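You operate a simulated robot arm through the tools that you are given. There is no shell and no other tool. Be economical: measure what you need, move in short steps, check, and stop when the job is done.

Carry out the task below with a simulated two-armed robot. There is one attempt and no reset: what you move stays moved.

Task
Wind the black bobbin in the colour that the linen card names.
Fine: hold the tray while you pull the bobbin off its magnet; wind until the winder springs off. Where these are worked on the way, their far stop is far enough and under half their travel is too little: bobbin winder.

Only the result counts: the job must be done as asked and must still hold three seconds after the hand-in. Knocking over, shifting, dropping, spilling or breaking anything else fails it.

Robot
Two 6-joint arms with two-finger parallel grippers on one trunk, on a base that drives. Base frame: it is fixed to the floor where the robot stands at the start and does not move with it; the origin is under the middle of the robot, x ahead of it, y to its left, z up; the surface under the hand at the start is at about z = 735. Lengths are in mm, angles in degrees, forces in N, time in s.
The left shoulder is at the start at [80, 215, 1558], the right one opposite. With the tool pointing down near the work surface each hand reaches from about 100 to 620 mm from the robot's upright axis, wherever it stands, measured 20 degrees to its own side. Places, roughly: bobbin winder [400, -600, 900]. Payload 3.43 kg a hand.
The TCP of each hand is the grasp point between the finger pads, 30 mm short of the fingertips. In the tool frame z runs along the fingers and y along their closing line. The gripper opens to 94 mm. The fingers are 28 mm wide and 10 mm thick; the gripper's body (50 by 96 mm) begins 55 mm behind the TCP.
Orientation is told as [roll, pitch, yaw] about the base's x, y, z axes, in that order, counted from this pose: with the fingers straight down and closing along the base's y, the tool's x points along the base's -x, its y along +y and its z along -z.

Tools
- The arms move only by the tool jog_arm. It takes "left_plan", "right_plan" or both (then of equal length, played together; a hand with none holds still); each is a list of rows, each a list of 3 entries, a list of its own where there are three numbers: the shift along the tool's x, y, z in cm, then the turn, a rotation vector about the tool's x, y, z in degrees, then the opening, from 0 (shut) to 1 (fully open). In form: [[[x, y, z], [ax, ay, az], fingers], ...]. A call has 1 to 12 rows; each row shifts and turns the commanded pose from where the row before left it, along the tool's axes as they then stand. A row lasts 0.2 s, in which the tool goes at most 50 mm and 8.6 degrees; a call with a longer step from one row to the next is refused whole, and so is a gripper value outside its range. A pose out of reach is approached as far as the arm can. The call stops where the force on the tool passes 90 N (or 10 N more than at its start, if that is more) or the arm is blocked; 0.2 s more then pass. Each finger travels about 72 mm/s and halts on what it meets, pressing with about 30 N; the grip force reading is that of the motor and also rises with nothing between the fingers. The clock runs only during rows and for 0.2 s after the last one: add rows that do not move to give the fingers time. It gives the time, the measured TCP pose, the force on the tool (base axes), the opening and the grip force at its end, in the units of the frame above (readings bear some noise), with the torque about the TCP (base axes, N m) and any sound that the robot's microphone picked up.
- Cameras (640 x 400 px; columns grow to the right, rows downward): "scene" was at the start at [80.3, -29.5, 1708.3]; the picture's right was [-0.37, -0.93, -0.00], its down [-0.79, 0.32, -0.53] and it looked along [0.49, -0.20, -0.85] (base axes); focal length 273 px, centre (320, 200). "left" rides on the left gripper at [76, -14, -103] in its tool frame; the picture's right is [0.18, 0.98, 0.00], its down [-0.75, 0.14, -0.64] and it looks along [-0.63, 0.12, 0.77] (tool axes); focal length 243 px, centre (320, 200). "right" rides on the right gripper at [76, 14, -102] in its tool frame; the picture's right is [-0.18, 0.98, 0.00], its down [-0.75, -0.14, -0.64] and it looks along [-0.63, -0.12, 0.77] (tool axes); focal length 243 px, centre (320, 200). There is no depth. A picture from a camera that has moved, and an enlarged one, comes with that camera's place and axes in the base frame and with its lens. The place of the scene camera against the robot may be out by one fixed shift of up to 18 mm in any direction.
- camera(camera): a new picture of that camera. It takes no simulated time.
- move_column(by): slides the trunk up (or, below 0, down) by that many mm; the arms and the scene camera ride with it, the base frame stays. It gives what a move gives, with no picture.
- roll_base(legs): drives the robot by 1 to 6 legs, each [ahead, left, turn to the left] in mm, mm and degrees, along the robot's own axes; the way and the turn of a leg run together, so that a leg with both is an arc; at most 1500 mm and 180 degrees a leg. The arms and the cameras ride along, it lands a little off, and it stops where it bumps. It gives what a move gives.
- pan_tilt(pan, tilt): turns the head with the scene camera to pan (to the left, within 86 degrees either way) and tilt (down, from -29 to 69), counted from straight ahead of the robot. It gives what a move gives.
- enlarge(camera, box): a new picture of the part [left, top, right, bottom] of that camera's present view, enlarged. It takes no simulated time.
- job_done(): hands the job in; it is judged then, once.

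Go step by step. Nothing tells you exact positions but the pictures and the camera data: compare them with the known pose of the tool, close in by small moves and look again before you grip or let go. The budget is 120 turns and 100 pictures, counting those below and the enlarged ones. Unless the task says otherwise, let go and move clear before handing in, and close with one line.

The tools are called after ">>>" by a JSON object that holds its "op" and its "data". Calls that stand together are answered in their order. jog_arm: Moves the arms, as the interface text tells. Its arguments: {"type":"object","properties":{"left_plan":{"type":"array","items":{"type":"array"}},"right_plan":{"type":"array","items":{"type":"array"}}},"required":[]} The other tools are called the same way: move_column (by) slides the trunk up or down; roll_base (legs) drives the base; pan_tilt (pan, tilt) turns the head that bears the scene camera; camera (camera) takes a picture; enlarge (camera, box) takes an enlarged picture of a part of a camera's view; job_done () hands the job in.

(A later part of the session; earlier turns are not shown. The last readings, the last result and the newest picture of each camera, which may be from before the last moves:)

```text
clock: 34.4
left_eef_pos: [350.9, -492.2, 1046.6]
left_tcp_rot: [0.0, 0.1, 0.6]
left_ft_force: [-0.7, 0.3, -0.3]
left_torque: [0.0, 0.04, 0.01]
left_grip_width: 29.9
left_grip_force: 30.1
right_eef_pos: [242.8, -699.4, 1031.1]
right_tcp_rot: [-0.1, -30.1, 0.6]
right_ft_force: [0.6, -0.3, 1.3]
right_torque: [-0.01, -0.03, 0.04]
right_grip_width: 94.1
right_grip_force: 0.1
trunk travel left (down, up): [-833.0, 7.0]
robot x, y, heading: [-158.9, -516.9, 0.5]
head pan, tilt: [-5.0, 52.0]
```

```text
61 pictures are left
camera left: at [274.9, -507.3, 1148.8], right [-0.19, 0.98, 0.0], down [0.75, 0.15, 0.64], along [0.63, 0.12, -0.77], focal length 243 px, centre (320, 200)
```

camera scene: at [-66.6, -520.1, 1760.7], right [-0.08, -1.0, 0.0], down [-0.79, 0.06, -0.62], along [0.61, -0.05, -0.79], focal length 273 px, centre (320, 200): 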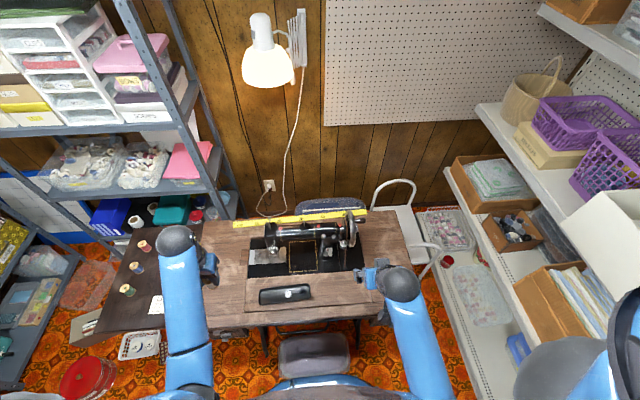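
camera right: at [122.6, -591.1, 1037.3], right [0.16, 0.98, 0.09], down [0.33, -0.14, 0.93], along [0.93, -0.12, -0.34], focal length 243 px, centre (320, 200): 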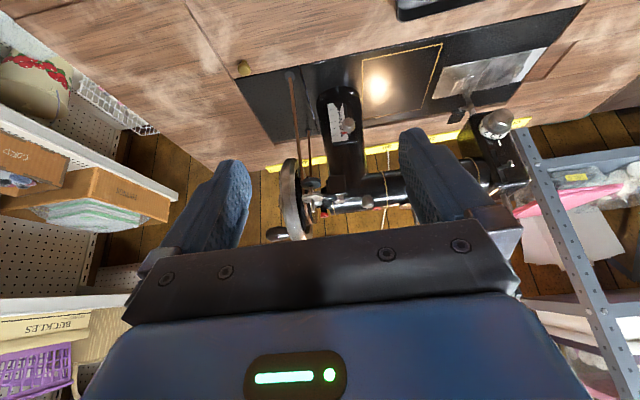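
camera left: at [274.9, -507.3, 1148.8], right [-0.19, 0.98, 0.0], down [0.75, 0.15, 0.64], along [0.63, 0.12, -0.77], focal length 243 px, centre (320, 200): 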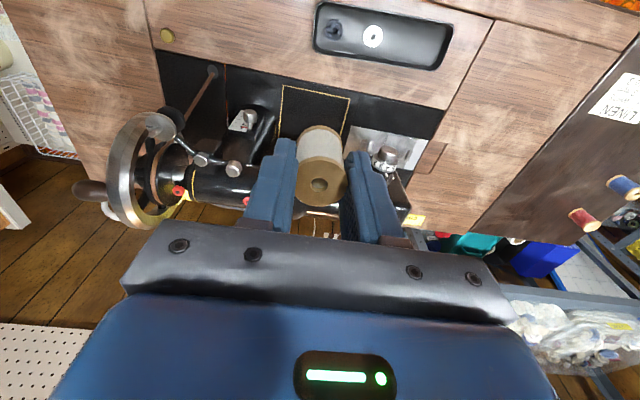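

>>> {"op": "jog_arm", "data": {"left_plan": [[[-4, -0.5, 0], [0, 0, 0], 0.1], [[-4, -0.5, 0], [0, 0, 0], 0.1], [[-4, -0.4, 0], [0, 0, 0], 0.1], [[0, 0, 0], [0, 0, 0], 0.1], [[0, 0, 0], [0, 0, 0], 0.1], [[0, 0, 0], [0, 0, 0], 0.1]], "right_plan": [[[0, 0, 0], [0, 0, 0], 0], [[0, 0, 0], [0, 0, 0], 0], [[0, 0, 0], [0, 0, 0], 0], [[0, 0, 0], [0, 0, 0], 0], [[0, 0, 0], [0, 0, 0], 0], [[0, 0, 0], [0, 0, 0], 0]]}}

>>> {"op": "camera", "data": {"camera": "right"}}

>>> {"op": "enlarge", "data": {"camera": "scene", "box": [270, 190, 350, 240]}}

```text
clock: 35.8
left_eef_pos: [470.5, -507.9, 1046.3]
left_tcp_rot: [-0.1, 0.0, 0.6]
left_ft_force: [0.5, 0.6, 0.2]
left_torque: [0.01, 0.01, 0.03]
left_grip_width: 30.2
left_grip_force: 29.9
right_eef_pos: [242.8, -700.1, 1031.0]
right_tcp_rot: [-0.1, -30.0, 0.7]
right_ft_force: [-0.4, 0.3, 0.5]
right_torque: [0.02, -0.03, 0.01]
right_grip_width: 0.4
right_grip_force: 29.5
trunk travel left (down, up): [-833.0, 7.0]
robot x, y, heading: [-155.1, -514.6, 0.6]
head pan, tilt: [-5.0, 52.0]
```

```text
60 pictures are left
camera right: at [125.0, -687.4, 1081.8], right [0.15, 0.98, 0.09], down [0.33, -0.14, 0.93], along [0.93, -0.11, -0.35], focal length 243 px, centre (320, 200)
```

right: 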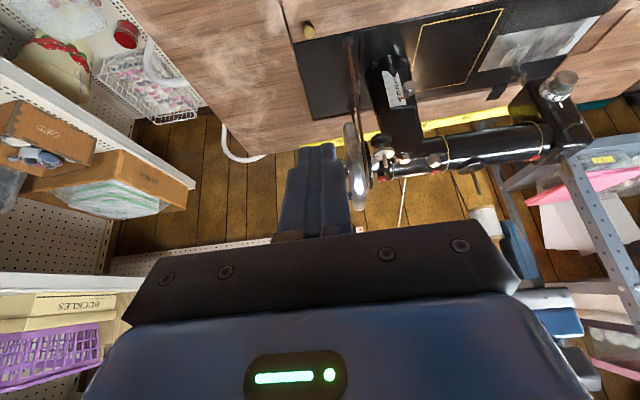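

```text
8.00 times, centred on (310, 215) of scene
camera zoom: at [-66.0, -524.2, 1760.6], right [-0.08, -1.0, 0.0], down [-0.79, 0.06, -0.62], along [0.61, -0.05, -0.79], focal length 2181 px, centre (400, 80)
```

zoom: 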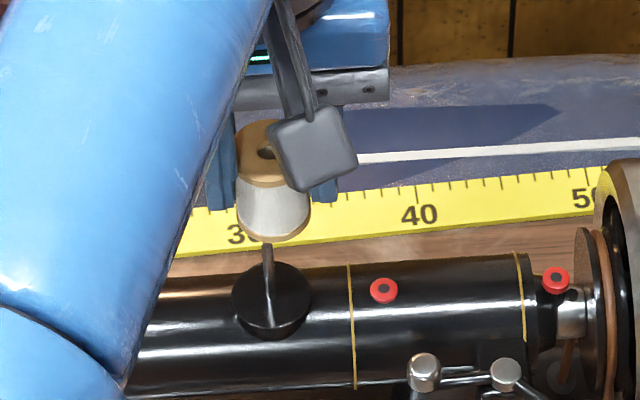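

>>> {"op": "enlarge", "data": {"camera": "right", "box": [440, 140, 540, 250]}}

```text
3.64 times, centred on (490, 195) of right
camera zoom: at [125.0, -687.4, 1081.8], right [0.15, 0.98, 0.09], down [0.33, -0.14, 0.93], along [0.93, -0.11, -0.35], focal length 882 px, centre (-298, 218)
```

zoom: 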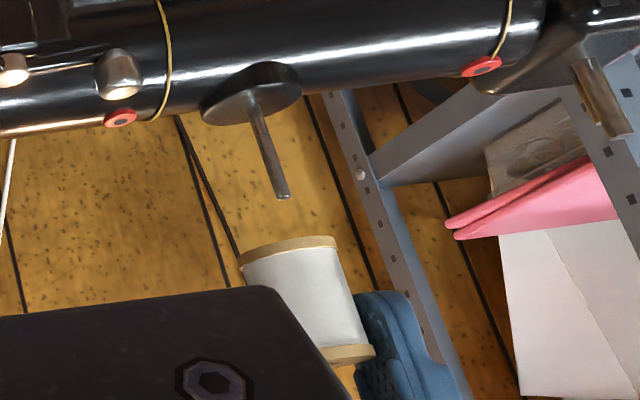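

Spool needs about +2 mm x, +4 mm y. Adjust, lower to just above the pin, and recheck from both cameras.

>>> {"op": "jog_arm", "data": {"left_plan": [[[-0.2, 0.4, 0.8], [0, 0, 0], 0.1], [[0, 0, 0.9], [0, 0, 0], 0.1], [[0, 0, 0], [0, 0, 0], 0.1]]}}

>>> {"op": "enlarge", "data": {"camera": "right", "box": [455, 155, 519, 205]}}

>>> {"op": "enlarge", "data": {"camera": "scene", "box": [280, 198, 328, 228]}}

```text
clock: 36.6
left_eef_pos: [471.5, -504.3, 1030.1]
left_tcp_rot: [0.0, 0.0, 0.6]
left_ft_force: [0.2, -0.2, -0.2]
left_torque: [-0.01, 0.02, 0.0]
left_grip_width: 30.0
left_grip_force: 29.8
right_eef_pos: [243.4, -700.0, 1030.9]
right_tcp_rot: [-0.1, -30.2, 0.5]
right_ft_force: [0.5, -0.7, 0.0]
right_torque: [-0.01, 0.05, 0.01]
right_grip_width: 0.0
right_grip_force: 30.2
trunk travel left (down, up): [-833.0, 7.0]
robot x, y, heading: [-157.0, -510.8, 0.5]
head pan, tilt: [-5.0, 52.0]
```

```text
8.00 times, centred on (487, 180) of right
camera zoom: at [124.7, -687.4, 1081.9], right [0.15, 0.98, 0.09], down [0.33, -0.14, 0.93], along [0.93, -0.11, -0.35], focal length 1941 px, centre (-1016, 360)
```

zoom: 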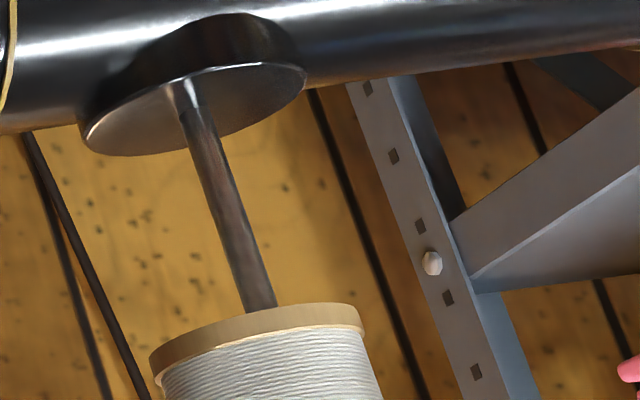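

```text
13.33 times, centred on (304, 213) of scene
camera zoom: at [-66.6, -524.2, 1760.7], right [-0.08, -1.0, 0.0], down [-0.79, 0.06, -0.62], along [0.61, -0.05, -0.79], focal length 3635 px, centre (533, 27)
```

zoom: 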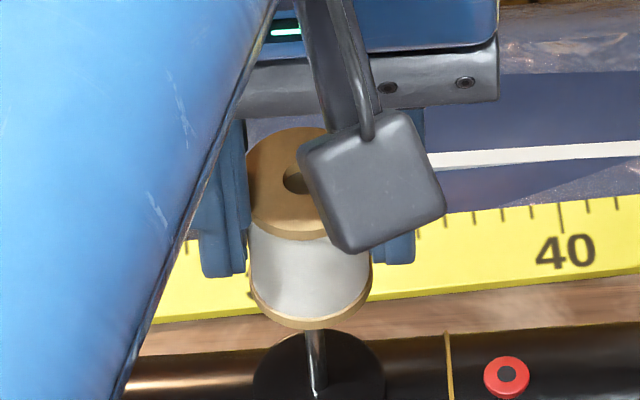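

Nearly coaxial; nudge +1 mm y and lower a little while watching force.

>>> {"op": "jog_arm", "data": {"left_plan": [[[0, 0.13, 0.3], [0, 0, 0], 0.1], [[0, 0, 0.5], [0, 0, 0], 0.1], [[0, 0, 0.4], [0, 0, 0], 0.1]]}}

>>> {"op": "enlarge", "data": {"camera": "scene", "box": [280, 198, 328, 228]}}

>>> {"op": "enlarge", "data": {"camera": "right", "box": [455, 155, 519, 205]}}

```text
clock: 37.4
left_eef_pos: [465.1, -502.8, 1015.3]
left_tcp_rot: [0.1, 0.3, 0.4]
left_ft_force: [-1.5, 0.6, -0.7]
left_torque: [-0.02, -0.05, 0.03]
left_grip_width: 30.1
left_grip_force: 30.1
right_eef_pos: [239.7, -700.5, 1032.0]
right_tcp_rot: [-0.2, -30.2, 0.6]
right_ft_force: [-0.2, -0.8, 0.1]
right_torque: [-0.03, 0.01, -0.01]
right_grip_width: 0.2
right_grip_force: 29.9
trunk travel left (down, up): [-833.0, 7.0]
robot x, y, heading: [-156.4, -514.6, 0.4]
head pan, tilt: [-5.0, 52.0]
```

```text
13.33 times, centred on (304, 213) of scene
camera zoom: at [-72.3, -523.8, 1760.7], right [-0.08, -1.0, 0.0], down [-0.78, 0.06, -0.62], along [0.62, -0.05, -0.79], focal length 3635 px, centre (533, 27)
```

zoom: 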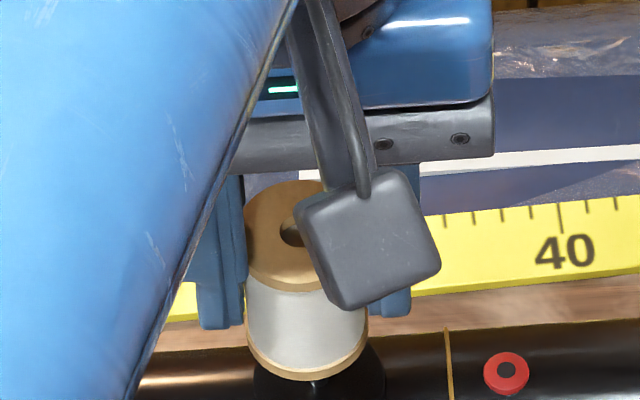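

```text
8.00 times, centred on (487, 180) of right
camera zoom: at [121.1, -687.2, 1082.5], right [0.15, 0.98, 0.09], down [0.33, -0.14, 0.93], along [0.93, -0.11, -0.34], focal length 1941 px, centre (-1016, 360)
```

zoom: 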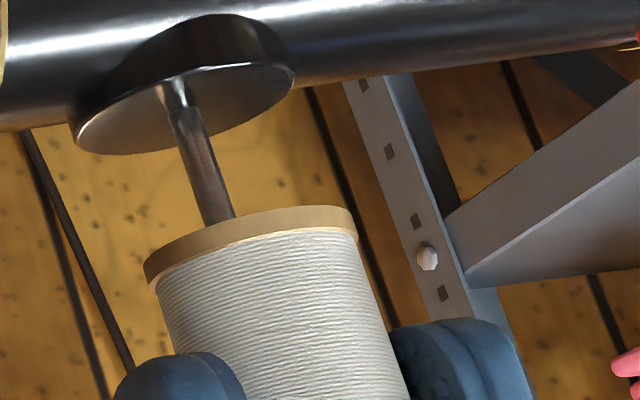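

The pin seems to have entered the hole. Continue down in small steps, watching force and pose.

>>> {"op": "jog_arm", "data": {"left_plan": [[[0, 0, 0.4], [0, 0, 0], 0.1], [[0, 0, 0.4], [0, 0, 0], 0.1], [[0, 0, 0], [0, 0, 0], 0.1]]}}

>>> {"op": "enlarge", "data": {"camera": "right", "box": [440, 140, 540, 220]}}

```text
clock: 38.2
left_eef_pos: [470.9, -502.8, 1011.0]
left_tcp_rot: [0.0, 0.1, 0.6]
left_ft_force: [-7.1, 0.1, 1.3]
left_torque: [0.06, 0.29, -0.05]
left_grip_width: 30.1
left_grip_force: 29.7
right_eef_pos: [241.1, -698.6, 1032.1]
right_tcp_rot: [-0.2, -30.1, 0.6]
right_ft_force: [-0.1, -0.6, -0.5]
right_torque: [0.01, 0.01, 0.02]
right_grip_width: 0.0
right_grip_force: 30.2
trunk travel left (down, up): [-833.0, 7.0]
robot x, y, heading: [-162.2, -514.9, 0.5]
head pan, tilt: [-5.0, 52.0]
```

```text
5.00 times, centred on (490, 180) of right
camera zoom: at [122.8, -687.1, 1082.4], right [0.15, 0.98, 0.09], down [0.33, -0.14, 0.93], along [0.93, -0.11, -0.35], focal length 1213 px, centre (-530, 300)
```

zoom: 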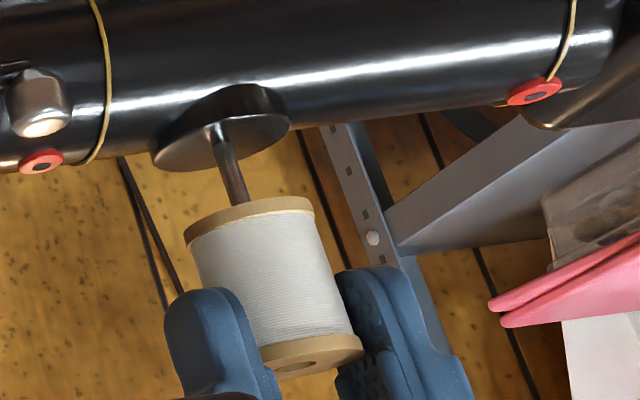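

Lateral force −7 N in x shows the pin is in the hole but the spool sits too far forward; ease back 3 mm and continue.

>>> {"op": "jog_arm", "data": {"left_plan": [[[0.3, 0, 0], [0, 0, 0], 0.1], [[0, 0, 0], [0, 0, 0], 0.1], [[0, 0, 0], [0, 0, 0], 0.1]]}}

```text
clock: 39.0
left_eef_pos: [469.6, -502.4, 1009.6]
left_tcp_rot: [0.0, -0.1, 0.6]
left_ft_force: [-1.8, 0.5, 0.3]
left_torque: [0.07, 0.08, -0.01]
left_grip_width: 30.6
left_grip_force: 30.1
right_eef_pos: [243.6, -699.5, 1031.6]
right_tcp_rot: [-0.1, -30.2, 0.5]
right_ft_force: [0.0, 0.1, -0.5]
right_torque: [0.02, -0.05, 0.0]
right_grip_width: 0.0
right_grip_force: 30.2
trunk travel left (down, up): [-833.0, 7.0]
robot x, y, heading: [-158.7, -514.8, 0.6]
head pan, tilt: [-5.0, 52.0]
```

>>> {"op": "jog_arm", "data": {"left_plan": [[[0.08, 0, 0.4], [0, 0, 0], 0.1], [[0, 0, 0.4], [0, 0, 0], 0.1], [[0, 0, 0.4], [0, 0, 0], 0.1], [[0, 0, 0], [0, 0, 0], 0.1]]}}

>>> {"op": "enlarge", "data": {"camera": "right", "box": [440, 140, 540, 220]}}

```text
clock: 40.0
left_eef_pos: [468.8, -503.3, 998.7]
left_tcp_rot: [-0.1, -0.1, 0.6]
left_ft_force: [-0.4, 0.1, -0.1]
left_torque: [0.0, 0.01, 0.03]
left_grip_width: 30.1
left_grip_force: 29.6
right_eef_pos: [243.0, -699.2, 1030.7]
right_tcp_rot: [-0.1, -30.1, 0.6]
right_ft_force: [0.5, 0.5, -0.4]
right_torque: [-0.02, -0.03, -0.02]
right_grip_width: 0.0
right_grip_force: 30.7
trunk travel left (down, up): [-833.0, 7.0]
robot x, y, heading: [-157.5, -515.2, 0.8]
head pan, tilt: [-5.0, 52.0]
```

```text
5.00 times, centred on (490, 180) of right
camera zoom: at [124.7, -687.3, 1081.9], right [0.15, 0.98, 0.09], down [0.33, -0.14, 0.93], along [0.93, -0.11, -0.35], focal length 1213 px, centre (-530, 300)
```

zoom: 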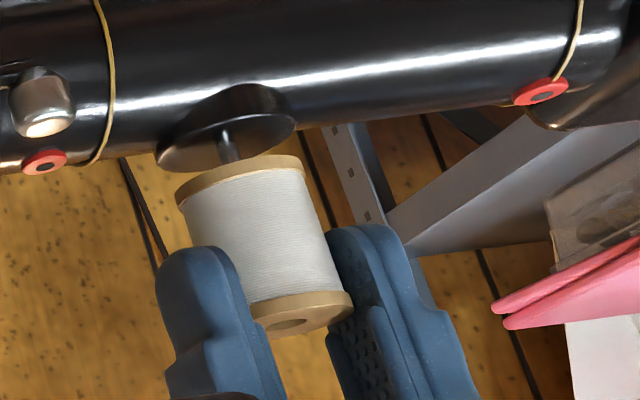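

Sliding on freely. Continue down.

>>> {"op": "jog_arm", "data": {"left_plan": [[[0, 0, 0.4], [0, 0, 0], 0.1], [[0, 0, 0.4], [0, 0, 0], 0.1], [[0, 0, 0.3], [0, 0, 0], 0.1], [[0, 0, 0], [0, 0, 0], 0.1]]}}

>>> {"op": "enlarge", "data": {"camera": "right", "box": [440, 140, 540, 220]}}

```text
clock: 41.0
left_eef_pos: [467.2, -502.9, 989.5]
left_tcp_rot: [0.0, -0.1, 0.5]
left_ft_force: [-2.7, -0.4, 5.2]
left_torque: [-0.01, -0.03, -0.05]
left_grip_width: 30.0
left_grip_force: 30.1
right_eef_pos: [242.6, -698.8, 1032.0]
right_tcp_rot: [0.0, -30.1, 0.6]
right_ft_force: [-0.3, 0.5, -0.3]
right_torque: [0.03, 0.03, -0.01]
right_grip_width: 0.1
right_grip_force: 30.4
trunk travel left (down, up): [-833.0, 7.0]
robot x, y, heading: [-156.6, -513.2, 0.7]
head pan, tilt: [-5.0, 52.0]
```

```text
5.00 times, centred on (490, 180) of right
camera zoom: at [123.9, -687.3, 1082.3], right [0.15, 0.98, 0.09], down [0.33, -0.14, 0.93], along [0.93, -0.11, -0.35], focal length 1213 px, centre (-530, 300)
```

zoom: 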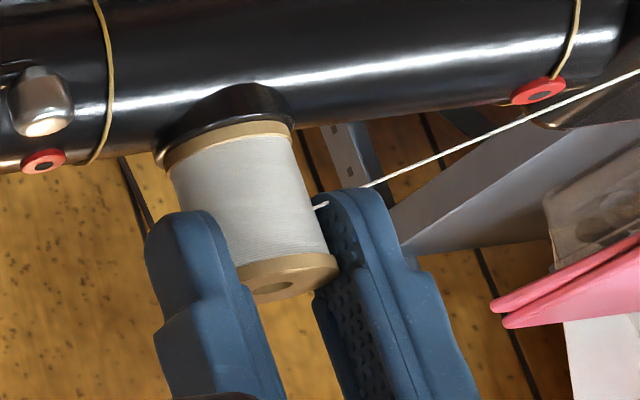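

Seated — the white thread has appeared. Release and lift the left hand away.

>>> {"op": "jog_arm", "data": {"left_plan": [[[0, 0, 0], [0, 0, 0], 0.6], [[0, 0, 0], [0, 0, 0], 0.6], [[0, 0, -2], [0, 0, 0], 0.6], [[0, 0, -4], [0, 0, 0], 0.6], [[0, 0, -3], [0, 0, 0], 0.6], [[4.5, 0, 0], [0, 0, 0], 0.6], [[4.5, 0, 0], [0, 0, 0], 0.6], [[0, 0, 0], [0, 0, 0], 0.6]]}}

>>> {"op": "enlarge", "data": {"camera": "scene", "box": [230, 185, 390, 305]}}

```text
clock: 42.8
left_eef_pos: [376.6, -506.8, 1076.3]
left_tcp_rot: [0.0, 0.0, 0.5]
left_ft_force: [0.0, -0.2, -0.1]
left_torque: [0.02, 0.02, 0.03]
left_grip_width: 56.6
left_grip_force: 0.1
right_eef_pos: [242.7, -700.0, 1030.1]
right_tcp_rot: [0.0, -30.2, 0.5]
right_ft_force: [-0.8, 0.1, -0.2]
right_torque: [0.03, 0.03, 0.02]
right_grip_width: 0.1
right_grip_force: 30.2
trunk travel left (down, up): [-833.0, 7.0]
robot x, y, heading: [-157.7, -515.6, 0.5]
head pan, tilt: [-5.0, 52.0]
```

```text
3.33 times, centred on (310, 245) of scene
camera zoom: at [-66.1, -524.1, 1760.7], right [-0.08, -1.0, 0.0], down [-0.79, 0.06, -0.62], along [0.61, -0.05, -0.79], focal length 909 px, centre (353, 50)
```

zoom: 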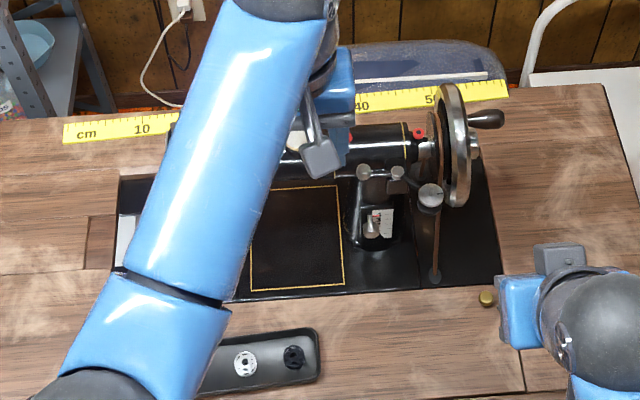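

Next the tray. Move the left hand out toward the tray's left end (turned 90°) and the right hand upright above the black bobbin.

>>> {"op": "jog_arm", "data": {"left_plan": [[[1.5, 4, 1], [0, 0, 0], 1], [[1.5, 4, 1], [0, 0, 0], 1], [[1.5, 4, 1.5], [0, 0, 0], 1], [[1.5, 3, 2], [0, 0, 0], 1], [[2, 0, 3.5], [0, 0, 0], 1], [[1, 0, 4], [0, 0, 0], 1], [[0, 0, 2], [0, 0, 0], 1], [[0, 0, 0], [0, 0, 0], 1], [[0, 0, 0], [0, 0, 0], 1], [[0, 0, 0], [0, 0, 0], 1]], "right_plan": [[[0, 0, 0], [0, 7.5, 0], 0], [[0, 0, 0], [0, 7.5, 0], 0], [[0, 0, 0], [0, 7.5, 0], 0], [[0, 0, 0], [0, 7.5, 0], 0], [[-1, 4, 1.5], [0, 0, 0], 0.5], [[-1, 4, 1.5], [0, 0, 0], 0.5], [[-1, 4, 2], [0, 0, 0], 0.5], [[-1, 4, 2], [0, 0, 0], 0.5], [[-0.5, 4, 2], [0, 0, 0], 0.5], [[-0.5, 2, 1], [0, 0, 0], 0.5]]}}

>>> {"op": "camera", "data": {"camera": "right"}}

>>> {"op": "camera", "data": {"camera": "left"}}

```text
clock: 45.0
left_eef_pos: [286.7, -354.5, 927.0]
left_tcp_rot: [0.0, 0.0, 0.6]
left_ft_force: [-0.8, 0.3, -0.6]
left_torque: [-0.04, 0.0, 0.02]
left_grip_width: 94.1
left_grip_force: 0.1
right_eef_pos: [290.3, -479.3, 927.6]
right_tcp_rot: [-0.1, -0.1, 0.5]
right_ft_force: [0.1, 0.4, 0.2]
right_torque: [0.01, 0.0, 0.01]
right_grip_width: 47.0
right_grip_force: 0.0
trunk travel left (down, up): [-833.0, 7.0]
robot x, y, heading: [-160.1, -516.7, 0.6]
head pan, tilt: [-5.0, 52.0]
```

```text
49 pictures are left
camera right: at [213.4, -464.8, 1031.4], right [0.17, 0.98, 0.0], down [0.75, -0.13, 0.64], along [0.63, -0.11, -0.77], focal length 243 px, centre (320, 200)
```

right: 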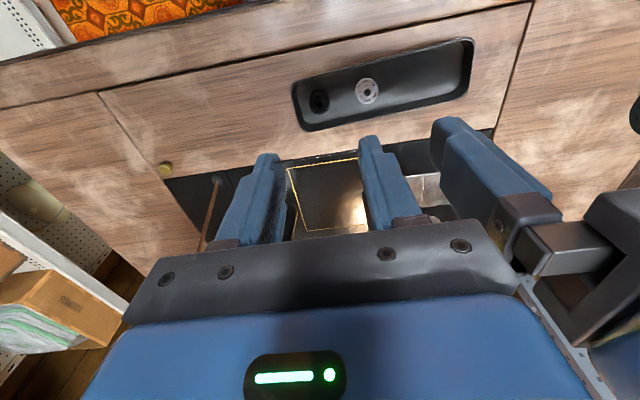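

```text
48 pictures are left
camera left: at [210.6, -368.8, 1029.3], right [-0.19, 0.98, 0.0], down [0.75, 0.15, 0.64], along [0.63, 0.12, -0.77], focal length 243 px, centre (320, 200)
```

left: 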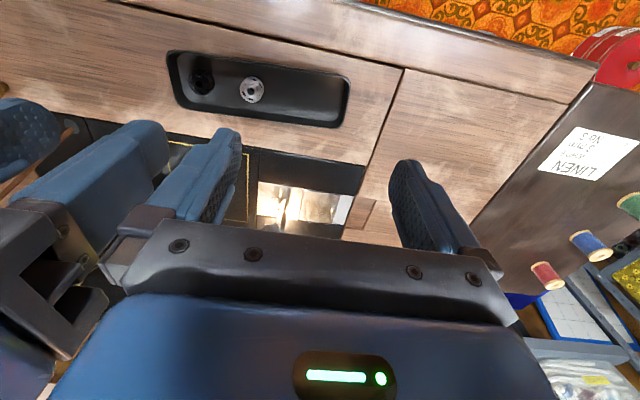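

>>> {"op": "enlarge", "data": {"camera": "right", "box": [285, 60, 381, 135]}}

>>> {"op": "enlarge", "data": {"camera": "left", "box": [160, 40, 360, 140]}}

```text
5.33 times, centred on (333, 98) of right
camera zoom: at [213.4, -464.8, 1031.4], right [0.17, 0.98, 0.0], down [0.75, -0.13, 0.64], along [0.63, -0.11, -0.77], focal length 1294 px, centre (251, 747)
```

zoom: 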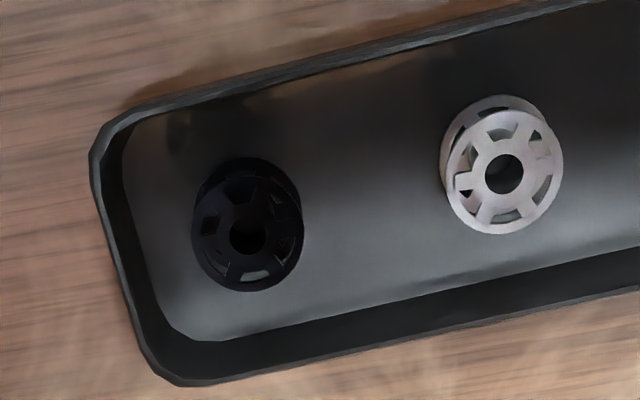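

```text
3.20 times, centred on (260, 90) of left
camera zoom: at [210.6, -368.8, 1029.3], right [-0.19, 0.98, 0.0], down [0.75, 0.15, 0.64], along [0.63, 0.12, -0.77], focal length 776 px, centre (512, 552)
```

zoom: 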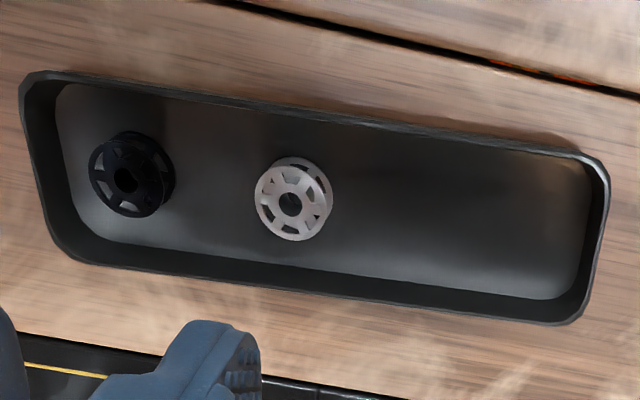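

Bobbin is ~23 mm wide, centre (303.5,-482), top z≈753; tray tilted ~4°. I'll turn both hands so they close across the tray, right one narrowly open.

>>> {"op": "jog_arm", "data": {"left_plan": [[[-0.9, 0.5, 0], [0, 0, 0], 1], [[0, 0, 0], [0, 0, 7.87], 1], [[0, 0, 0], [0, 0, 7.87], 1], [[0, 0, 0], [0, 0, 7.87], 1], [[0, 0, 0], [0, 0, 7.87], 1], [[0, 0, 0], [0, 0, 7.87], 1], [[0, 0, 0], [0, 0, 7.87], 1], [[0, 0, 0], [0, 0, 7.87], 1], [[0, 0, 0], [0, 0, 7.87], 1], [[0, 0, 0], [0, 0, 7.87], 1], [[0, 0, 0], [0, 0, 7.87], 1], [[0, 0, 0], [0, 0, 7.87], 1]], "right_plan": [[[-1.32, -0.27, 0], [0, 0, 0], 0.31], [[0, 0, 0], [0, 0, -8.5], 0.31], [[0, 0, 0], [0, 0, -8.5], 0.31], [[0, 0, 0], [0, 0, -8.5], 0.31], [[0, 0, 0], [0, 0, -8.5], 0.31], [[0, 0, 0], [0, 0, -8.5], 0.31], [[0, 0, 0], [0, 0, -8.5], 0.31], [[0, 0, 0], [0, 0, -8.5], 0.31], [[0, 0, 0], [0, 0, -8.5], 0.31], [[0, 0, 0], [0, 0, -8.5], 0.31], [[0, 0, 0], [0, 0, -8.5], 0.31], [[0, 0, 0], [0, 0, -8.5], 0.31]]}}

>>> {"op": "camera", "data": {"camera": "right"}}

```text
clock: 47.6
left_eef_pos: [296.8, -349.5, 926.6]
left_tcp_rot: [0.0, 0.0, -86.2]
left_ft_force: [0.5, 0.1, 0.2]
left_torque: [-0.01, 0.04, -0.04]
left_grip_width: 94.0
left_grip_force: 0.1
right_eef_pos: [303.7, -482.6, 931.6]
right_tcp_rot: [0.0, 0.1, 94.1]
right_ft_force: [-0.1, -0.8, 0.4]
right_torque: [-0.02, 0.01, 0.01]
right_grip_width: 28.9
right_grip_force: 0.1
trunk travel left (down, up): [-833.0, 7.0]
robot x, y, heading: [-157.0, -517.3, 0.6]
head pan, tilt: [-5.0, 52.0]
```

```text
45 pictures are left
camera right: at [295.0, -559.8, 1034.0], right [-0.99, 0.11, 0.0], down [0.08, 0.76, 0.64], along [0.07, 0.64, -0.77], focal length 243 px, centre (320, 200)
```

right: 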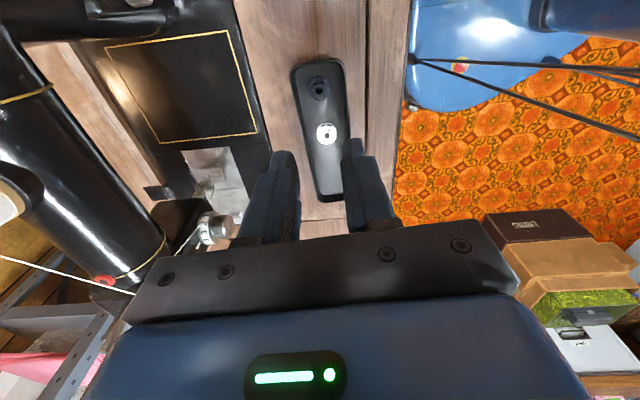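

>>> {"op": "jog_arm", "data": {"left_plan": [[[0, 0, 3], [0, 0, 0], 1], [[0, 0, 3], [0, 0, 0], 1], [[0, 0, 3.5], [0, 0, 0], 1]], "right_plan": [[[0.2, -0.12, 3], [0, 0, 0], 0.31], [[0, 0, 3], [0, 0, 0], 0.31], [[0, 0, 3.5], [0, 0, 0], 0.31]]}}

>>> {"op": "enlarge", "data": {"camera": "right", "box": [240, 80, 400, 200]}}

>>> {"op": "enlarge", "data": {"camera": "left", "box": [180, 40, 460, 240]}}

```text
clock: 48.4
left_eef_pos: [296.5, -349.1, 830.2]
left_tcp_rot: [-0.1, -0.1, -86.0]
left_ft_force: [0.3, 0.5, 0.4]
left_torque: [-0.01, 0.01, -0.01]
left_grip_width: 93.9
left_grip_force: 0.1
right_eef_pos: [307.3, -483.5, 834.2]
right_tcp_rot: [-0.1, 0.1, 94.1]
right_ft_force: [0.1, 0.1, -0.1]
right_torque: [0.02, -0.01, 0.03]
right_grip_width: 28.8
right_grip_force: 0.1
trunk travel left (down, up): [-833.0, 7.0]
robot x, y, heading: [-157.3, -514.9, 0.8]
head pan, tilt: [-5.0, 52.0]
```

```text
3.33 times, centred on (320, 140) of right
camera zoom: at [296.7, -561.4, 938.4], right [-0.99, 0.11, 0.0], down [0.09, 0.76, 0.64], along [0.07, 0.64, -0.77], focal length 809 px, centre (320, 400)
```

zoom: 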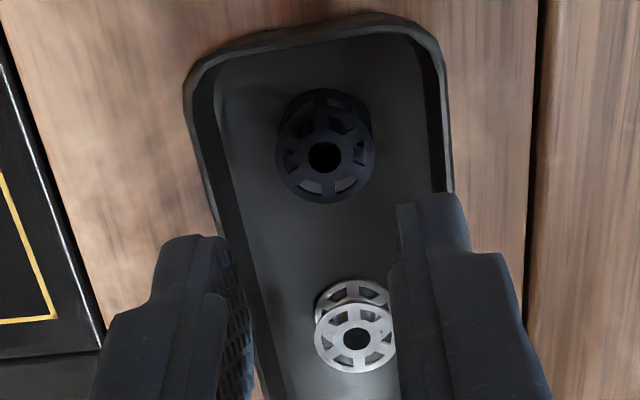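

```text
2.00 times, centred on (320, 140) of left
camera zoom: at [276.8, -273.2, 932.9], right [0.97, 0.25, 0.0], down [0.19, -0.74, 0.64], along [0.16, -0.62, -0.77], focal length 485 px, centre (320, 320)
```

zoom: 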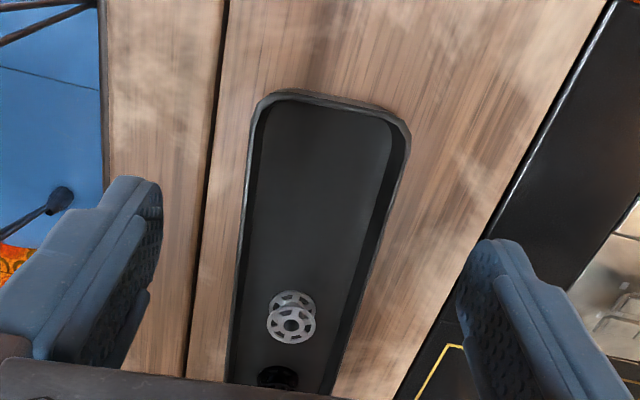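

Both aligned. Left hand down onto the tray and grip; right hand down around the bobbin.

>>> {"op": "jog_arm", "data": {"left_plan": [[[0, 0, 3], [0, 0, 0], 1], [[0, 0, 2.7], [0, 0, 0], 1], [[0, 0, 0], [0, 0, 0], 0.5], [[0, 0, 0], [0, 0, 0], 0.5], [[0, 0, 0], [0, 0, 0], 0.5], [[0, 0, 0], [0, 0, 0], 0.5]], "right_plan": [[[-0.15, 0, 2], [0, 0, 0], 0.31], [[0, 0, 1.5], [0, 0, 0], 0.31], [[0, 0, 0], [0, 0, 0], 0.31], [[0, 0, 0], [0, 0, 0], 0.31], [[0, 0, 0], [0, 0, 0], 0.31], [[0, 0, 0], [0, 0, 0], 0.31]]}}

>>> {"op": "enlarge", "data": {"camera": "right", "box": [240, 100, 400, 220]}}

```text
clock: 49.8
left_eef_pos: [295.1, -348.7, 774.0]
left_tcp_rot: [0.0, 0.0, -86.0]
left_ft_force: [0.1, -0.1, 0.2]
left_torque: [0.05, -0.02, 0.02]
left_grip_width: 58.4
left_grip_force: 30.6
right_eef_pos: [304.6, -482.3, 799.7]
right_tcp_rot: [0.0, 0.1, 94.1]
right_ft_force: [0.1, 0.2, -0.3]
right_torque: [0.02, 0.03, -0.01]
right_grip_width: 29.1
right_grip_force: 0.1
trunk travel left (down, up): [-833.0, 7.0]
robot x, y, heading: [-155.6, -515.8, 0.6]
head pan, tilt: [-5.0, 52.0]
```

```text
3.33 times, centred on (320, 160) of right
camera zoom: at [296.4, -560.2, 902.9], right [-0.99, 0.11, 0.0], down [0.09, 0.76, 0.64], along [0.07, 0.64, -0.77], focal length 809 px, centre (320, 333)
```

zoom: 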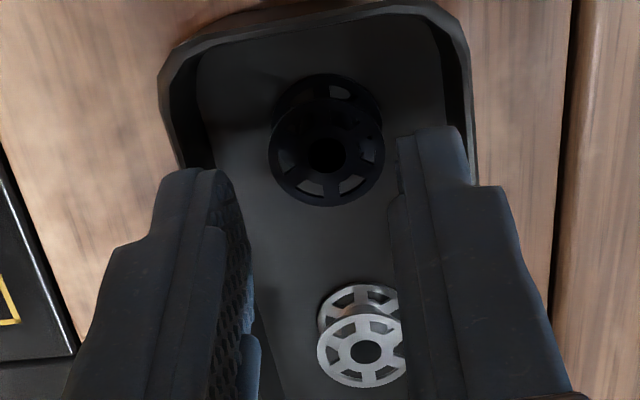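

>>> {"op": "jog_arm", "data": {"left_plan": [[[0, 0, 0], [0, 0, 0], 0.5], [[0, 0, 0], [0, 0, 0], 0.5], [[0, 0, 0], [0, 0, 0], 0.5], [[0, 0, 0], [0, 0, 0], 0.5]], "right_plan": [[[0.05, 0.05, 1.3], [0, 0, 0], 0.31], [[0, 0, 1.2], [0, 0, 0], 0.31], [[0, 0, 0], [0, 0, 0], 0.1], [[0, 0, 0], [0, 0, 0], 0.1]]}}

>>> {"op": "enlarge", "data": {"camera": "right", "box": [240, 120, 400, 240]}}

```text
clock: 50.8
left_eef_pos: [294.1, -348.5, 774.8]
left_tcp_rot: [0.0, 0.0, -86.1]
left_ft_force: [-2.5, -0.9, -0.3]
left_torque: [-0.04, 0.09, -0.3]
left_grip_width: 58.3
left_grip_force: 30.1
right_eef_pos: [300.0, -486.1, 782.2]
right_tcp_rot: [-0.1, 0.1, 94.2]
right_ft_force: [0.7, 0.5, 3.4]
right_torque: [0.01, -0.06, -0.01]
right_grip_width: 10.0
right_grip_force: 0.1
right hand out of reach, approached as far as the arm can: row 2
trunk travel left (down, up): [-833.0, 7.0]
robot x, y, heading: [-157.3, -514.5, 0.6]
head pan, tilt: [-5.0, 52.0]
```

```text
3.33 times, centred on (320, 180) of right
camera zoom: at [290.3, -564.1, 885.3], right [-0.99, 0.11, 0.0], down [0.09, 0.76, 0.64], along [0.07, 0.64, -0.77], focal length 809 px, centre (320, 267)
```

zoom: 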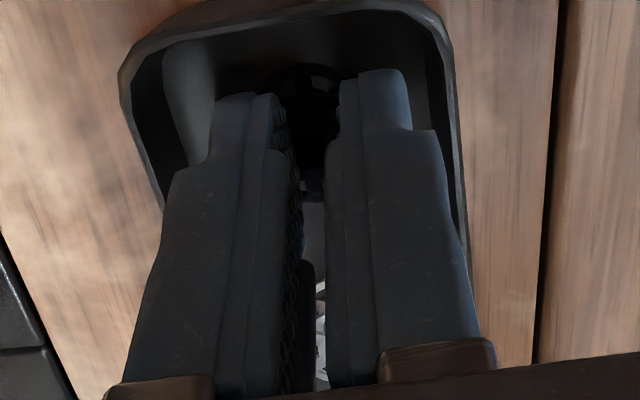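

The right arm runs out of reach at this height with the trunk raised. I'll lift both hands, lower the trunk, and redo.

>>> {"op": "jog_arm", "data": {"left_plan": [[[0, 0, 0], [0, 0, 0], 0.5], [[0, 0, 0], [0, 0, 0], 1], [[0, 0, 0], [0, 0, 0], 1], [[0, 0, -4], [0, 0, 0], 1], [[0, 0, -4], [0, 0, 0], 1], [[0, 0, -2], [0, 0, 0], 1]], "right_plan": [[[0, 0, -4], [0, 0, 0], 0.1], [[0, 0, -4], [0, 0, 0], 0.31], [[0, 0, -2], [0, 0, 0], 0.31], [[0, 0, 0], [0, 0, 0], 0.31], [[0, 0, 0], [0, 0, 0], 0.31], [[0, 0, 0], [0, 0, 0], 0.31]]}}

>>> {"op": "move_column", "data": {"by": -60}}

>>> {"op": "enlarge", "data": {"camera": "right", "box": [240, 80, 400, 200]}}

>>> {"op": "enlarge", "data": {"camera": "left", "box": [180, 40, 460, 240]}}

```text
clock: 52.2
left_eef_pos: [295.3, -348.9, 874.7]
left_tcp_rot: [-0.1, 0.0, -85.9]
left_ft_force: [0.2, 0.2, 0.4]
left_torque: [0.01, 0.04, 0.03]
left_grip_width: 94.0
left_grip_force: 0.0
right_eef_pos: [302.1, -485.3, 882.6]
right_tcp_rot: [-0.1, 0.0, 94.1]
right_ft_force: [-0.1, 0.4, -0.2]
right_torque: [-0.01, 0.01, -0.04]
right_grip_width: 29.0
right_grip_force: 0.0
trunk travel left (down, up): [-833.0, 7.0]
robot x, y, heading: [-157.5, -515.8, 0.7]
head pan, tilt: [-5.0, 52.0]
```

```text
clock: 53.2
left_eef_pos: [295.0, -348.0, 814.1]
left_tcp_rot: [0.1, 0.0, -85.9]
left_ft_force: [0.5, 0.5, -0.3]
left_torque: [0.02, 0.01, 0.0]
left_grip_width: 94.2
left_grip_force: 0.1
right_eef_pos: [300.5, -485.3, 824.3]
right_tcp_rot: [-0.1, 0.1, 94.1]
right_ft_force: [-0.5, 0.2, -0.1]
right_torque: [-0.01, 0.01, -0.04]
right_grip_width: 29.1
right_grip_force: 0.1
trunk travel left (down, up): [-773.0, 67.0]
robot x, y, heading: [-158.1, -512.0, 0.7]
head pan, tilt: [-5.0, 52.0]
```

```text
3.33 times, centred on (320, 140) of right
camera zoom: at [291.4, -563.8, 926.9], right [-0.99, 0.11, 0.0], down [0.09, 0.76, 0.64], along [0.07, 0.64, -0.77], focal length 809 px, centre (320, 400)
```

zoom: 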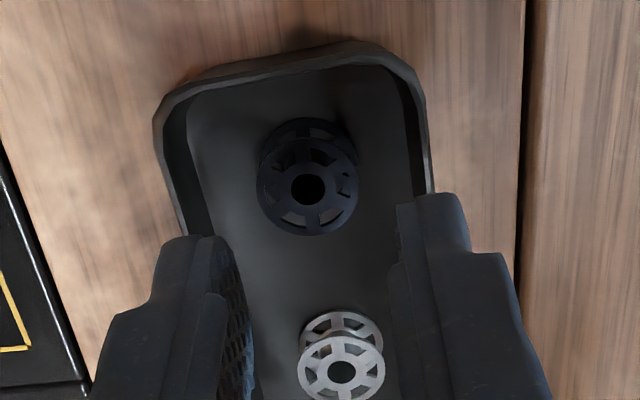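

```text
2.00 times, centred on (320, 140) of left
camera zoom: at [275.4, -272.9, 917.0], right [0.97, 0.25, 0.0], down [0.19, -0.74, 0.64], along [0.16, -0.62, -0.77], focal length 485 px, centre (320, 320)
```

zoom: 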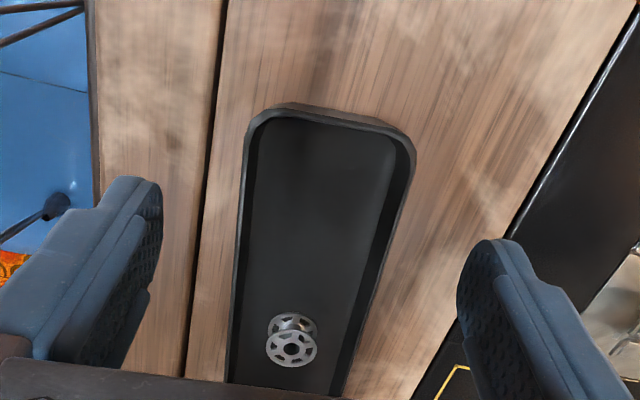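

>>> {"op": "jog_arm", "data": {"left_plan": [[[0, 0, 2], [0, 0, 0], 1], [[0, 0, 2], [0, 0, 0], 1], [[0, 0, 0], [0, 0, 0], 0.5], [[0, 0, 0], [0, 0, 0], 0.5], [[0, 0, 0], [0, 0, 0], 0.5], [[0, 0, 0], [0, 0, 0], 0.5]], "right_plan": [[[-0.33, -0.43, 0], [0, 0, 0], 0.31], [[0, 0, 1.5], [0, 0, 0], 0.31], [[0, 0, 1.5], [0, 0, 0], 0.31], [[0, 0, 0.7], [0, 0, 0], 0.31], [[0, 0, 0.7], [0, 0, 0], 0.31], [[0, 0, 0.6], [0, 0, 0], 0.31]]}}

>>> {"op": "enlarge", "data": {"camera": "right", "box": [240, 120, 400, 240]}}

```text
clock: 54.6
left_eef_pos: [295.7, -347.9, 773.4]
left_tcp_rot: [-0.1, 0.0, -86.0]
left_ft_force: [-0.7, 0.0, -0.7]
left_torque: [0.11, -0.02, -0.16]
left_grip_width: 58.4
left_grip_force: 29.9
right_eef_pos: [305.4, -483.3, 774.1]
right_tcp_rot: [0.0, 0.2, 94.1]
right_ft_force: [1.3, 0.1, 0.7]
right_torque: [0.02, -0.01, 0.04]
right_grip_width: 28.5
right_grip_force: 0.1
trunk travel left (down, up): [-773.0, 67.0]
robot x, y, heading: [-161.5, -515.4, 0.5]
head pan, tilt: [-5.0, 52.0]
```

```text
3.33 times, centred on (320, 180) of right
camera zoom: at [294.9, -560.5, 876.7], right [-0.99, 0.11, 0.0], down [0.09, 0.76, 0.64], along [0.07, 0.64, -0.77], focal length 809 px, centre (320, 267)
```

zoom: 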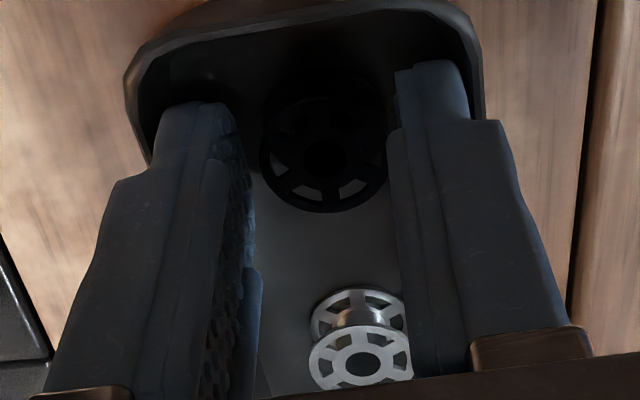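

Fingers are around the bobbin. Close.

>>> {"op": "jog_arm", "data": {"right_plan": [[[0, 0, 0], [0, 0, 0], 0.1], [[0, 0, 0], [0, 0, 0], 0.1], [[0, 0, 0], [0, 0, 0], 0.1]]}}

>>> {"op": "enlarge", "data": {"camera": "right", "box": [240, 120, 400, 240]}}

```text
clock: 55.4
left_eef_pos: [296.6, -347.2, 773.4]
left_tcp_rot: [0.1, -0.1, -86.0]
left_ft_force: [0.8, 0.9, -1.0]
left_torque: [0.2, -0.07, 0.14]
left_grip_width: 58.4
left_grip_force: 30.2
right_eef_pos: [303.6, -482.3, 773.5]
right_tcp_rot: [0.0, 0.1, 94.1]
right_ft_force: [-1.6, 0.6, 1.7]
right_torque: [0.01, 0.1, 0.0]
right_grip_width: 19.0
right_grip_force: 30.0
trunk travel left (down, up): [-773.0, 67.0]
robot x, y, heading: [-156.1, -517.7, 0.5]
head pan, tilt: [-5.0, 52.0]
```

```text
3.33 times, centred on (320, 180) of right
camera zoom: at [294.7, -560.6, 876.7], right [-0.99, 0.11, 0.0], down [0.09, 0.76, 0.64], along [0.07, 0.64, -0.77], focal length 809 px, centre (320, 267)
```

zoom: 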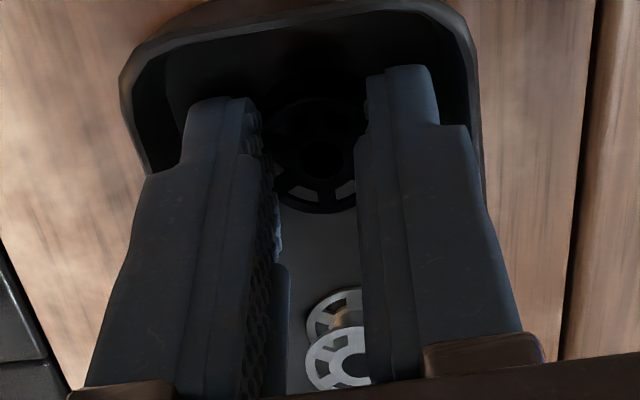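

Gripped. Pull straight up while the left hand holds the tray.

>>> {"op": "jog_arm", "data": {"left_plan": [[[0, 0, 0], [0, 0, 0], 0.5], [[0, 0, 0], [0, 0, 0], 0.5], [[0, 0, 0], [0, 0, 0], 0.5], [[0, 0, 0], [0, 0, 0], 0.5], [[0, 0, 0], [0, 0, 0], 0.5]], "right_plan": [[[0, 0, -0.5], [0, 0, 0], 0.1], [[0, 0, -1], [0, 0, 0], 0.1], [[0, 0, -2], [0, 0, 0], 0.1], [[0, 0, -3], [0, 0, 0], 0.1], [[0, 0, 0], [0, 0, 0], 0.1]]}}

>>> {"op": "enlarge", "data": {"camera": "right", "box": [220, 80, 420, 220]}}

```text
clock: 56.6
left_eef_pos: [296.1, -347.8, 773.1]
left_tcp_rot: [0.0, 0.0, -86.0]
left_ft_force: [0.0, 0.1, 0.3]
left_torque: [-0.13, -0.02, -0.04]
left_grip_width: 58.4
left_grip_force: 30.3
right_eef_pos: [305.4, -483.2, 839.5]
right_tcp_rot: [-0.1, 0.1, 94.1]
right_ft_force: [0.6, -0.2, -1.1]
right_torque: [-0.01, 0.03, 0.01]
right_grip_width: 19.0
right_grip_force: 30.1
trunk travel left (down, up): [-773.0, 67.0]
robot x, y, heading: [-158.8, -513.7, 0.7]
head pan, tilt: [-5.0, 52.0]
```

```text
2.86 times, centred on (320, 150) of right
camera zoom: at [295.1, -560.9, 942.4], right [-0.99, 0.11, 0.0], down [0.09, 0.76, 0.64], along [0.07, 0.64, -0.77], focal length 693 px, centre (320, 343)
```

zoom: 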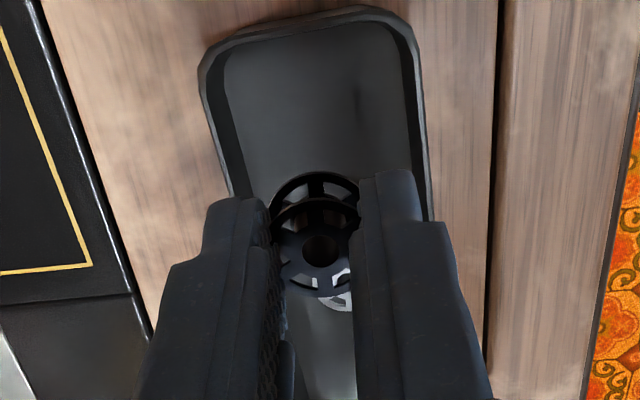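

Bobbin is off with the tray still in place. Release the tray, retreat the left hand, and carry the bobbin toward the winder.

>>> {"op": "jog_arm", "data": {"left_plan": [[[0, 0, 0], [0, 0, 0], 0.8], [[0, 0, 0], [0, 0, 0], 1], [[0, 0, 0], [0, 0, 0], 1], [[0, 0, -3], [0, 0, 0], 1], [[0, 0, -4], [0, 0, 0], 1], [[0, 0, -4], [0, 0, 0], 1], [[3, 0, -2], [0, 0, 0], 1], [[4, 0, 0], [0, 0, 0], 1], [[4, 0, 0], [0, 0, 0], 1]], "right_plan": [[[0, 0, -4.3], [0, 0, 0], 0.1], [[0, 0, -4.3], [0, 0, 0], 0.1], [[0, 0, -4.3], [0, 0, 0], 0.1], [[0, 0, -4.1], [0, 0, 0], 0.1], [[3.8, -0.1, 0], [0, 0, 0], 0.1], [[3.8, -0.1, 0], [0, 0, 0], 0.1], [[3.8, -0.1, 0], [0, 0, 0], 0.1], [[3.8, -0.1, 0], [0, 0, 0], 0.1], [[0, 0, 0], [0, 0, 0], 0.1]]}}

>>> {"op": "camera", "data": {"camera": "right"}}

>>> {"op": "enlarge", "data": {"camera": "scene", "box": [250, 195, 410, 315]}}

```text
clock: 58.6
left_eef_pos: [288.1, -238.0, 902.7]
left_tcp_rot: [0.0, 0.0, -86.0]
left_ft_force: [0.3, 0.1, 0.3]
left_torque: [-0.02, -0.02, -0.04]
left_grip_width: 93.9
left_grip_force: 0.1
right_eef_pos: [323.6, -631.5, 991.4]
right_tcp_rot: [-0.2, 0.0, 94.2]
right_ft_force: [0.0, -0.2, -1.5]
right_torque: [0.0, -0.03, 0.01]
right_grip_width: 20.9
right_grip_force: 29.9
right hand out of reach, approached as far as the arm can: row 5, 6, 8
trunk travel left (down, up): [-773.0, 67.0]
robot x, y, heading: [-157.9, -519.5, 0.7]
head pan, tilt: [-5.0, 52.0]
```

```text
35 pictures are left
camera right: at [314.2, -708.8, 1094.6], right [-0.99, 0.11, 0.0], down [0.08, 0.76, 0.64], along [0.08, 0.64, -0.77], focal length 243 px, centre (320, 200)
```

right: 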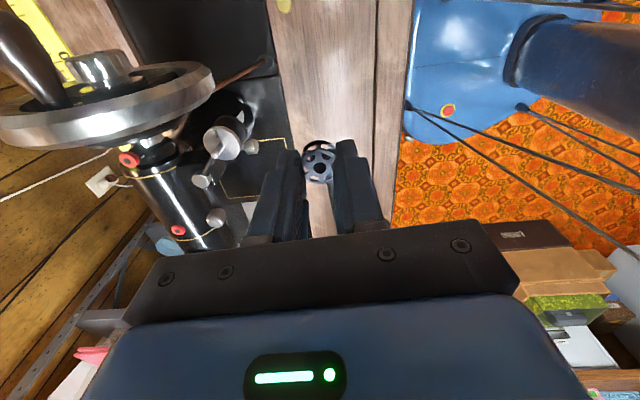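

```text
3.33 times, centred on (330, 255) of scene
camera zoom: at [-66.5, -523.0, 1700.7], right [-0.08, -1.0, 0.0], down [-0.79, 0.06, -0.62], along [0.61, -0.05, -0.79], focal length 909 px, centre (287, 17)
```

zoom: 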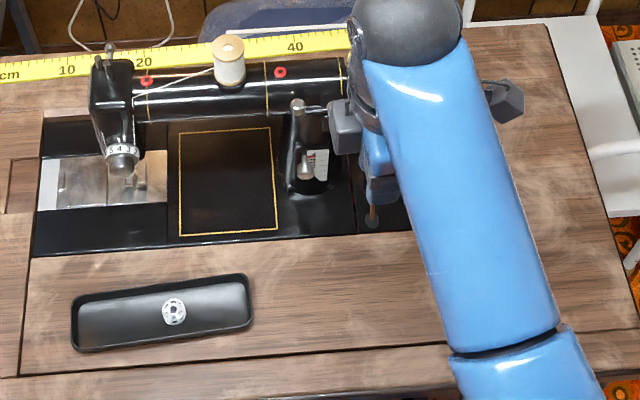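

>>> {"op": "move_column", "data": {"by": 40}}

>>> {"op": "enlarge", "data": {"camera": "right", "box": [180, 80, 380, 220]}}

```text
clock: 59.4
left_eef_pos: [288.4, -239.5, 941.7]
left_tcp_rot: [0.1, 0.0, -86.0]
left_ft_force: [-0.3, 0.5, -0.5]
left_torque: [-0.05, -0.03, 0.02]
left_grip_width: 94.0
left_grip_force: 0.1
right_eef_pos: [324.8, -632.7, 1031.7]
right_tcp_rot: [-0.1, 0.0, 94.1]
right_ft_force: [-0.7, 0.8, -0.2]
right_torque: [0.0, -0.01, 0.0]
right_grip_width: 21.1
right_grip_force: 29.5
trunk travel left (down, up): [-813.0, 27.0]
robot x, y, heading: [-156.1, -518.4, 0.7]
head pan, tilt: [-5.0, 52.0]
```

```text
2.86 times, centred on (280, 150) of right
camera zoom: at [314.3, -708.9, 1134.5], right [-0.99, 0.11, 0.0], down [0.08, 0.76, 0.64], along [0.08, 0.64, -0.77], focal length 693 px, centre (434, 343)
```

zoom: 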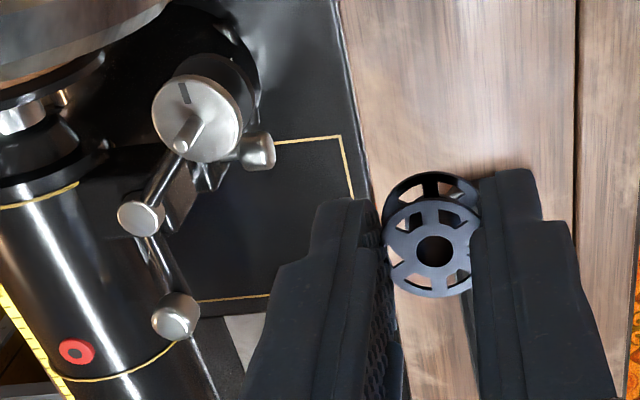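

Winder pin tip triangulates to (393.7,-635.2,950). Move the bobbin above it and check.

>>> {"op": "jog_arm", "data": {"right_plan": [[[0.45, -3.38, 0], [0, 0, 0], 0.1], [[0.45, -3.38, 0], [0, 0, 0], 0.1], [[0, 0, 1.5], [0, 0, 0], 0.1], [[0, 0, 1.5], [0, 0, 0], 0.1], [[0, 0, 0], [0, 0, 0], 0.1]]}}

>>> {"op": "enlarge", "data": {"camera": "right", "box": [240, 100, 400, 220]}}

>>> {"op": "enlarge", "data": {"camera": "scene", "box": [320, 190, 400, 250]}}

```text
clock: 60.6
left_eef_pos: [288.1, -239.7, 943.0]
left_tcp_rot: [0.0, 0.0, -86.0]
left_ft_force: [0.3, 0.4, -0.5]
left_torque: [0.0, 0.0, 0.0]
left_grip_width: 93.8
left_grip_force: 0.1
right_eef_pos: [390.5, -635.5, 1000.6]
right_tcp_rot: [-0.2, 0.1, 94.0]
right_ft_force: [-0.3, -0.2, 0.3]
right_torque: [-0.04, -0.03, 0.02]
right_grip_width: 21.1
right_grip_force: 29.6
trunk travel left (down, up): [-813.0, 27.0]
robot x, y, heading: [-155.1, -513.5, 0.5]
head pan, tilt: [-5.0, 52.0]
```

```text
3.33 times, centred on (320, 160) of right
camera zoom: at [381.0, -713.2, 1103.8], right [-0.99, 0.11, 0.0], down [0.08, 0.76, 0.64], along [0.08, 0.64, -0.77], focal length 809 px, centre (320, 333)
```

zoom: 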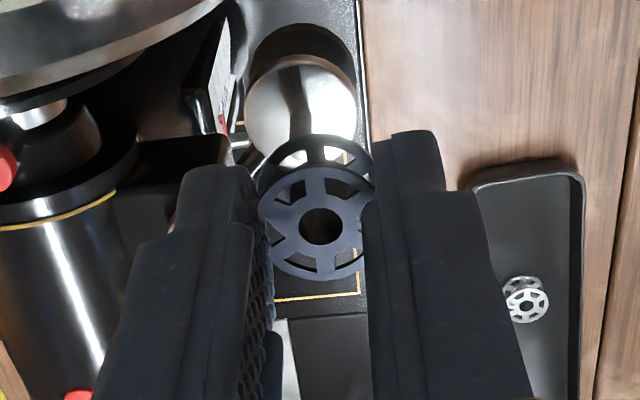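

```text
6.67 times, centred on (360, 220) of scene
camera zoom: at [-65.7, -523.7, 1740.6], right [-0.08, -1.0, 0.0], down [-0.79, 0.06, -0.61], along [0.61, -0.05, -0.79], focal length 1817 px, centre (53, 67)
```

zoom: 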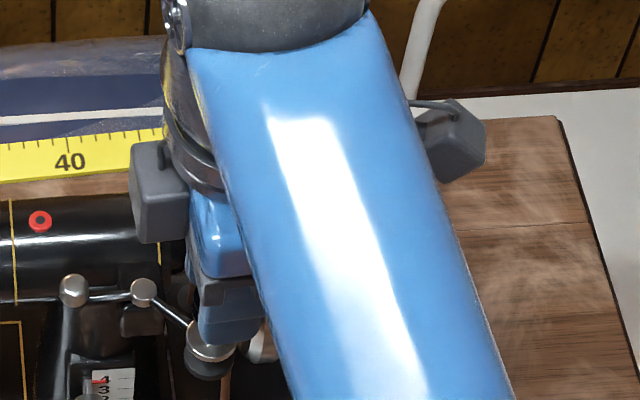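

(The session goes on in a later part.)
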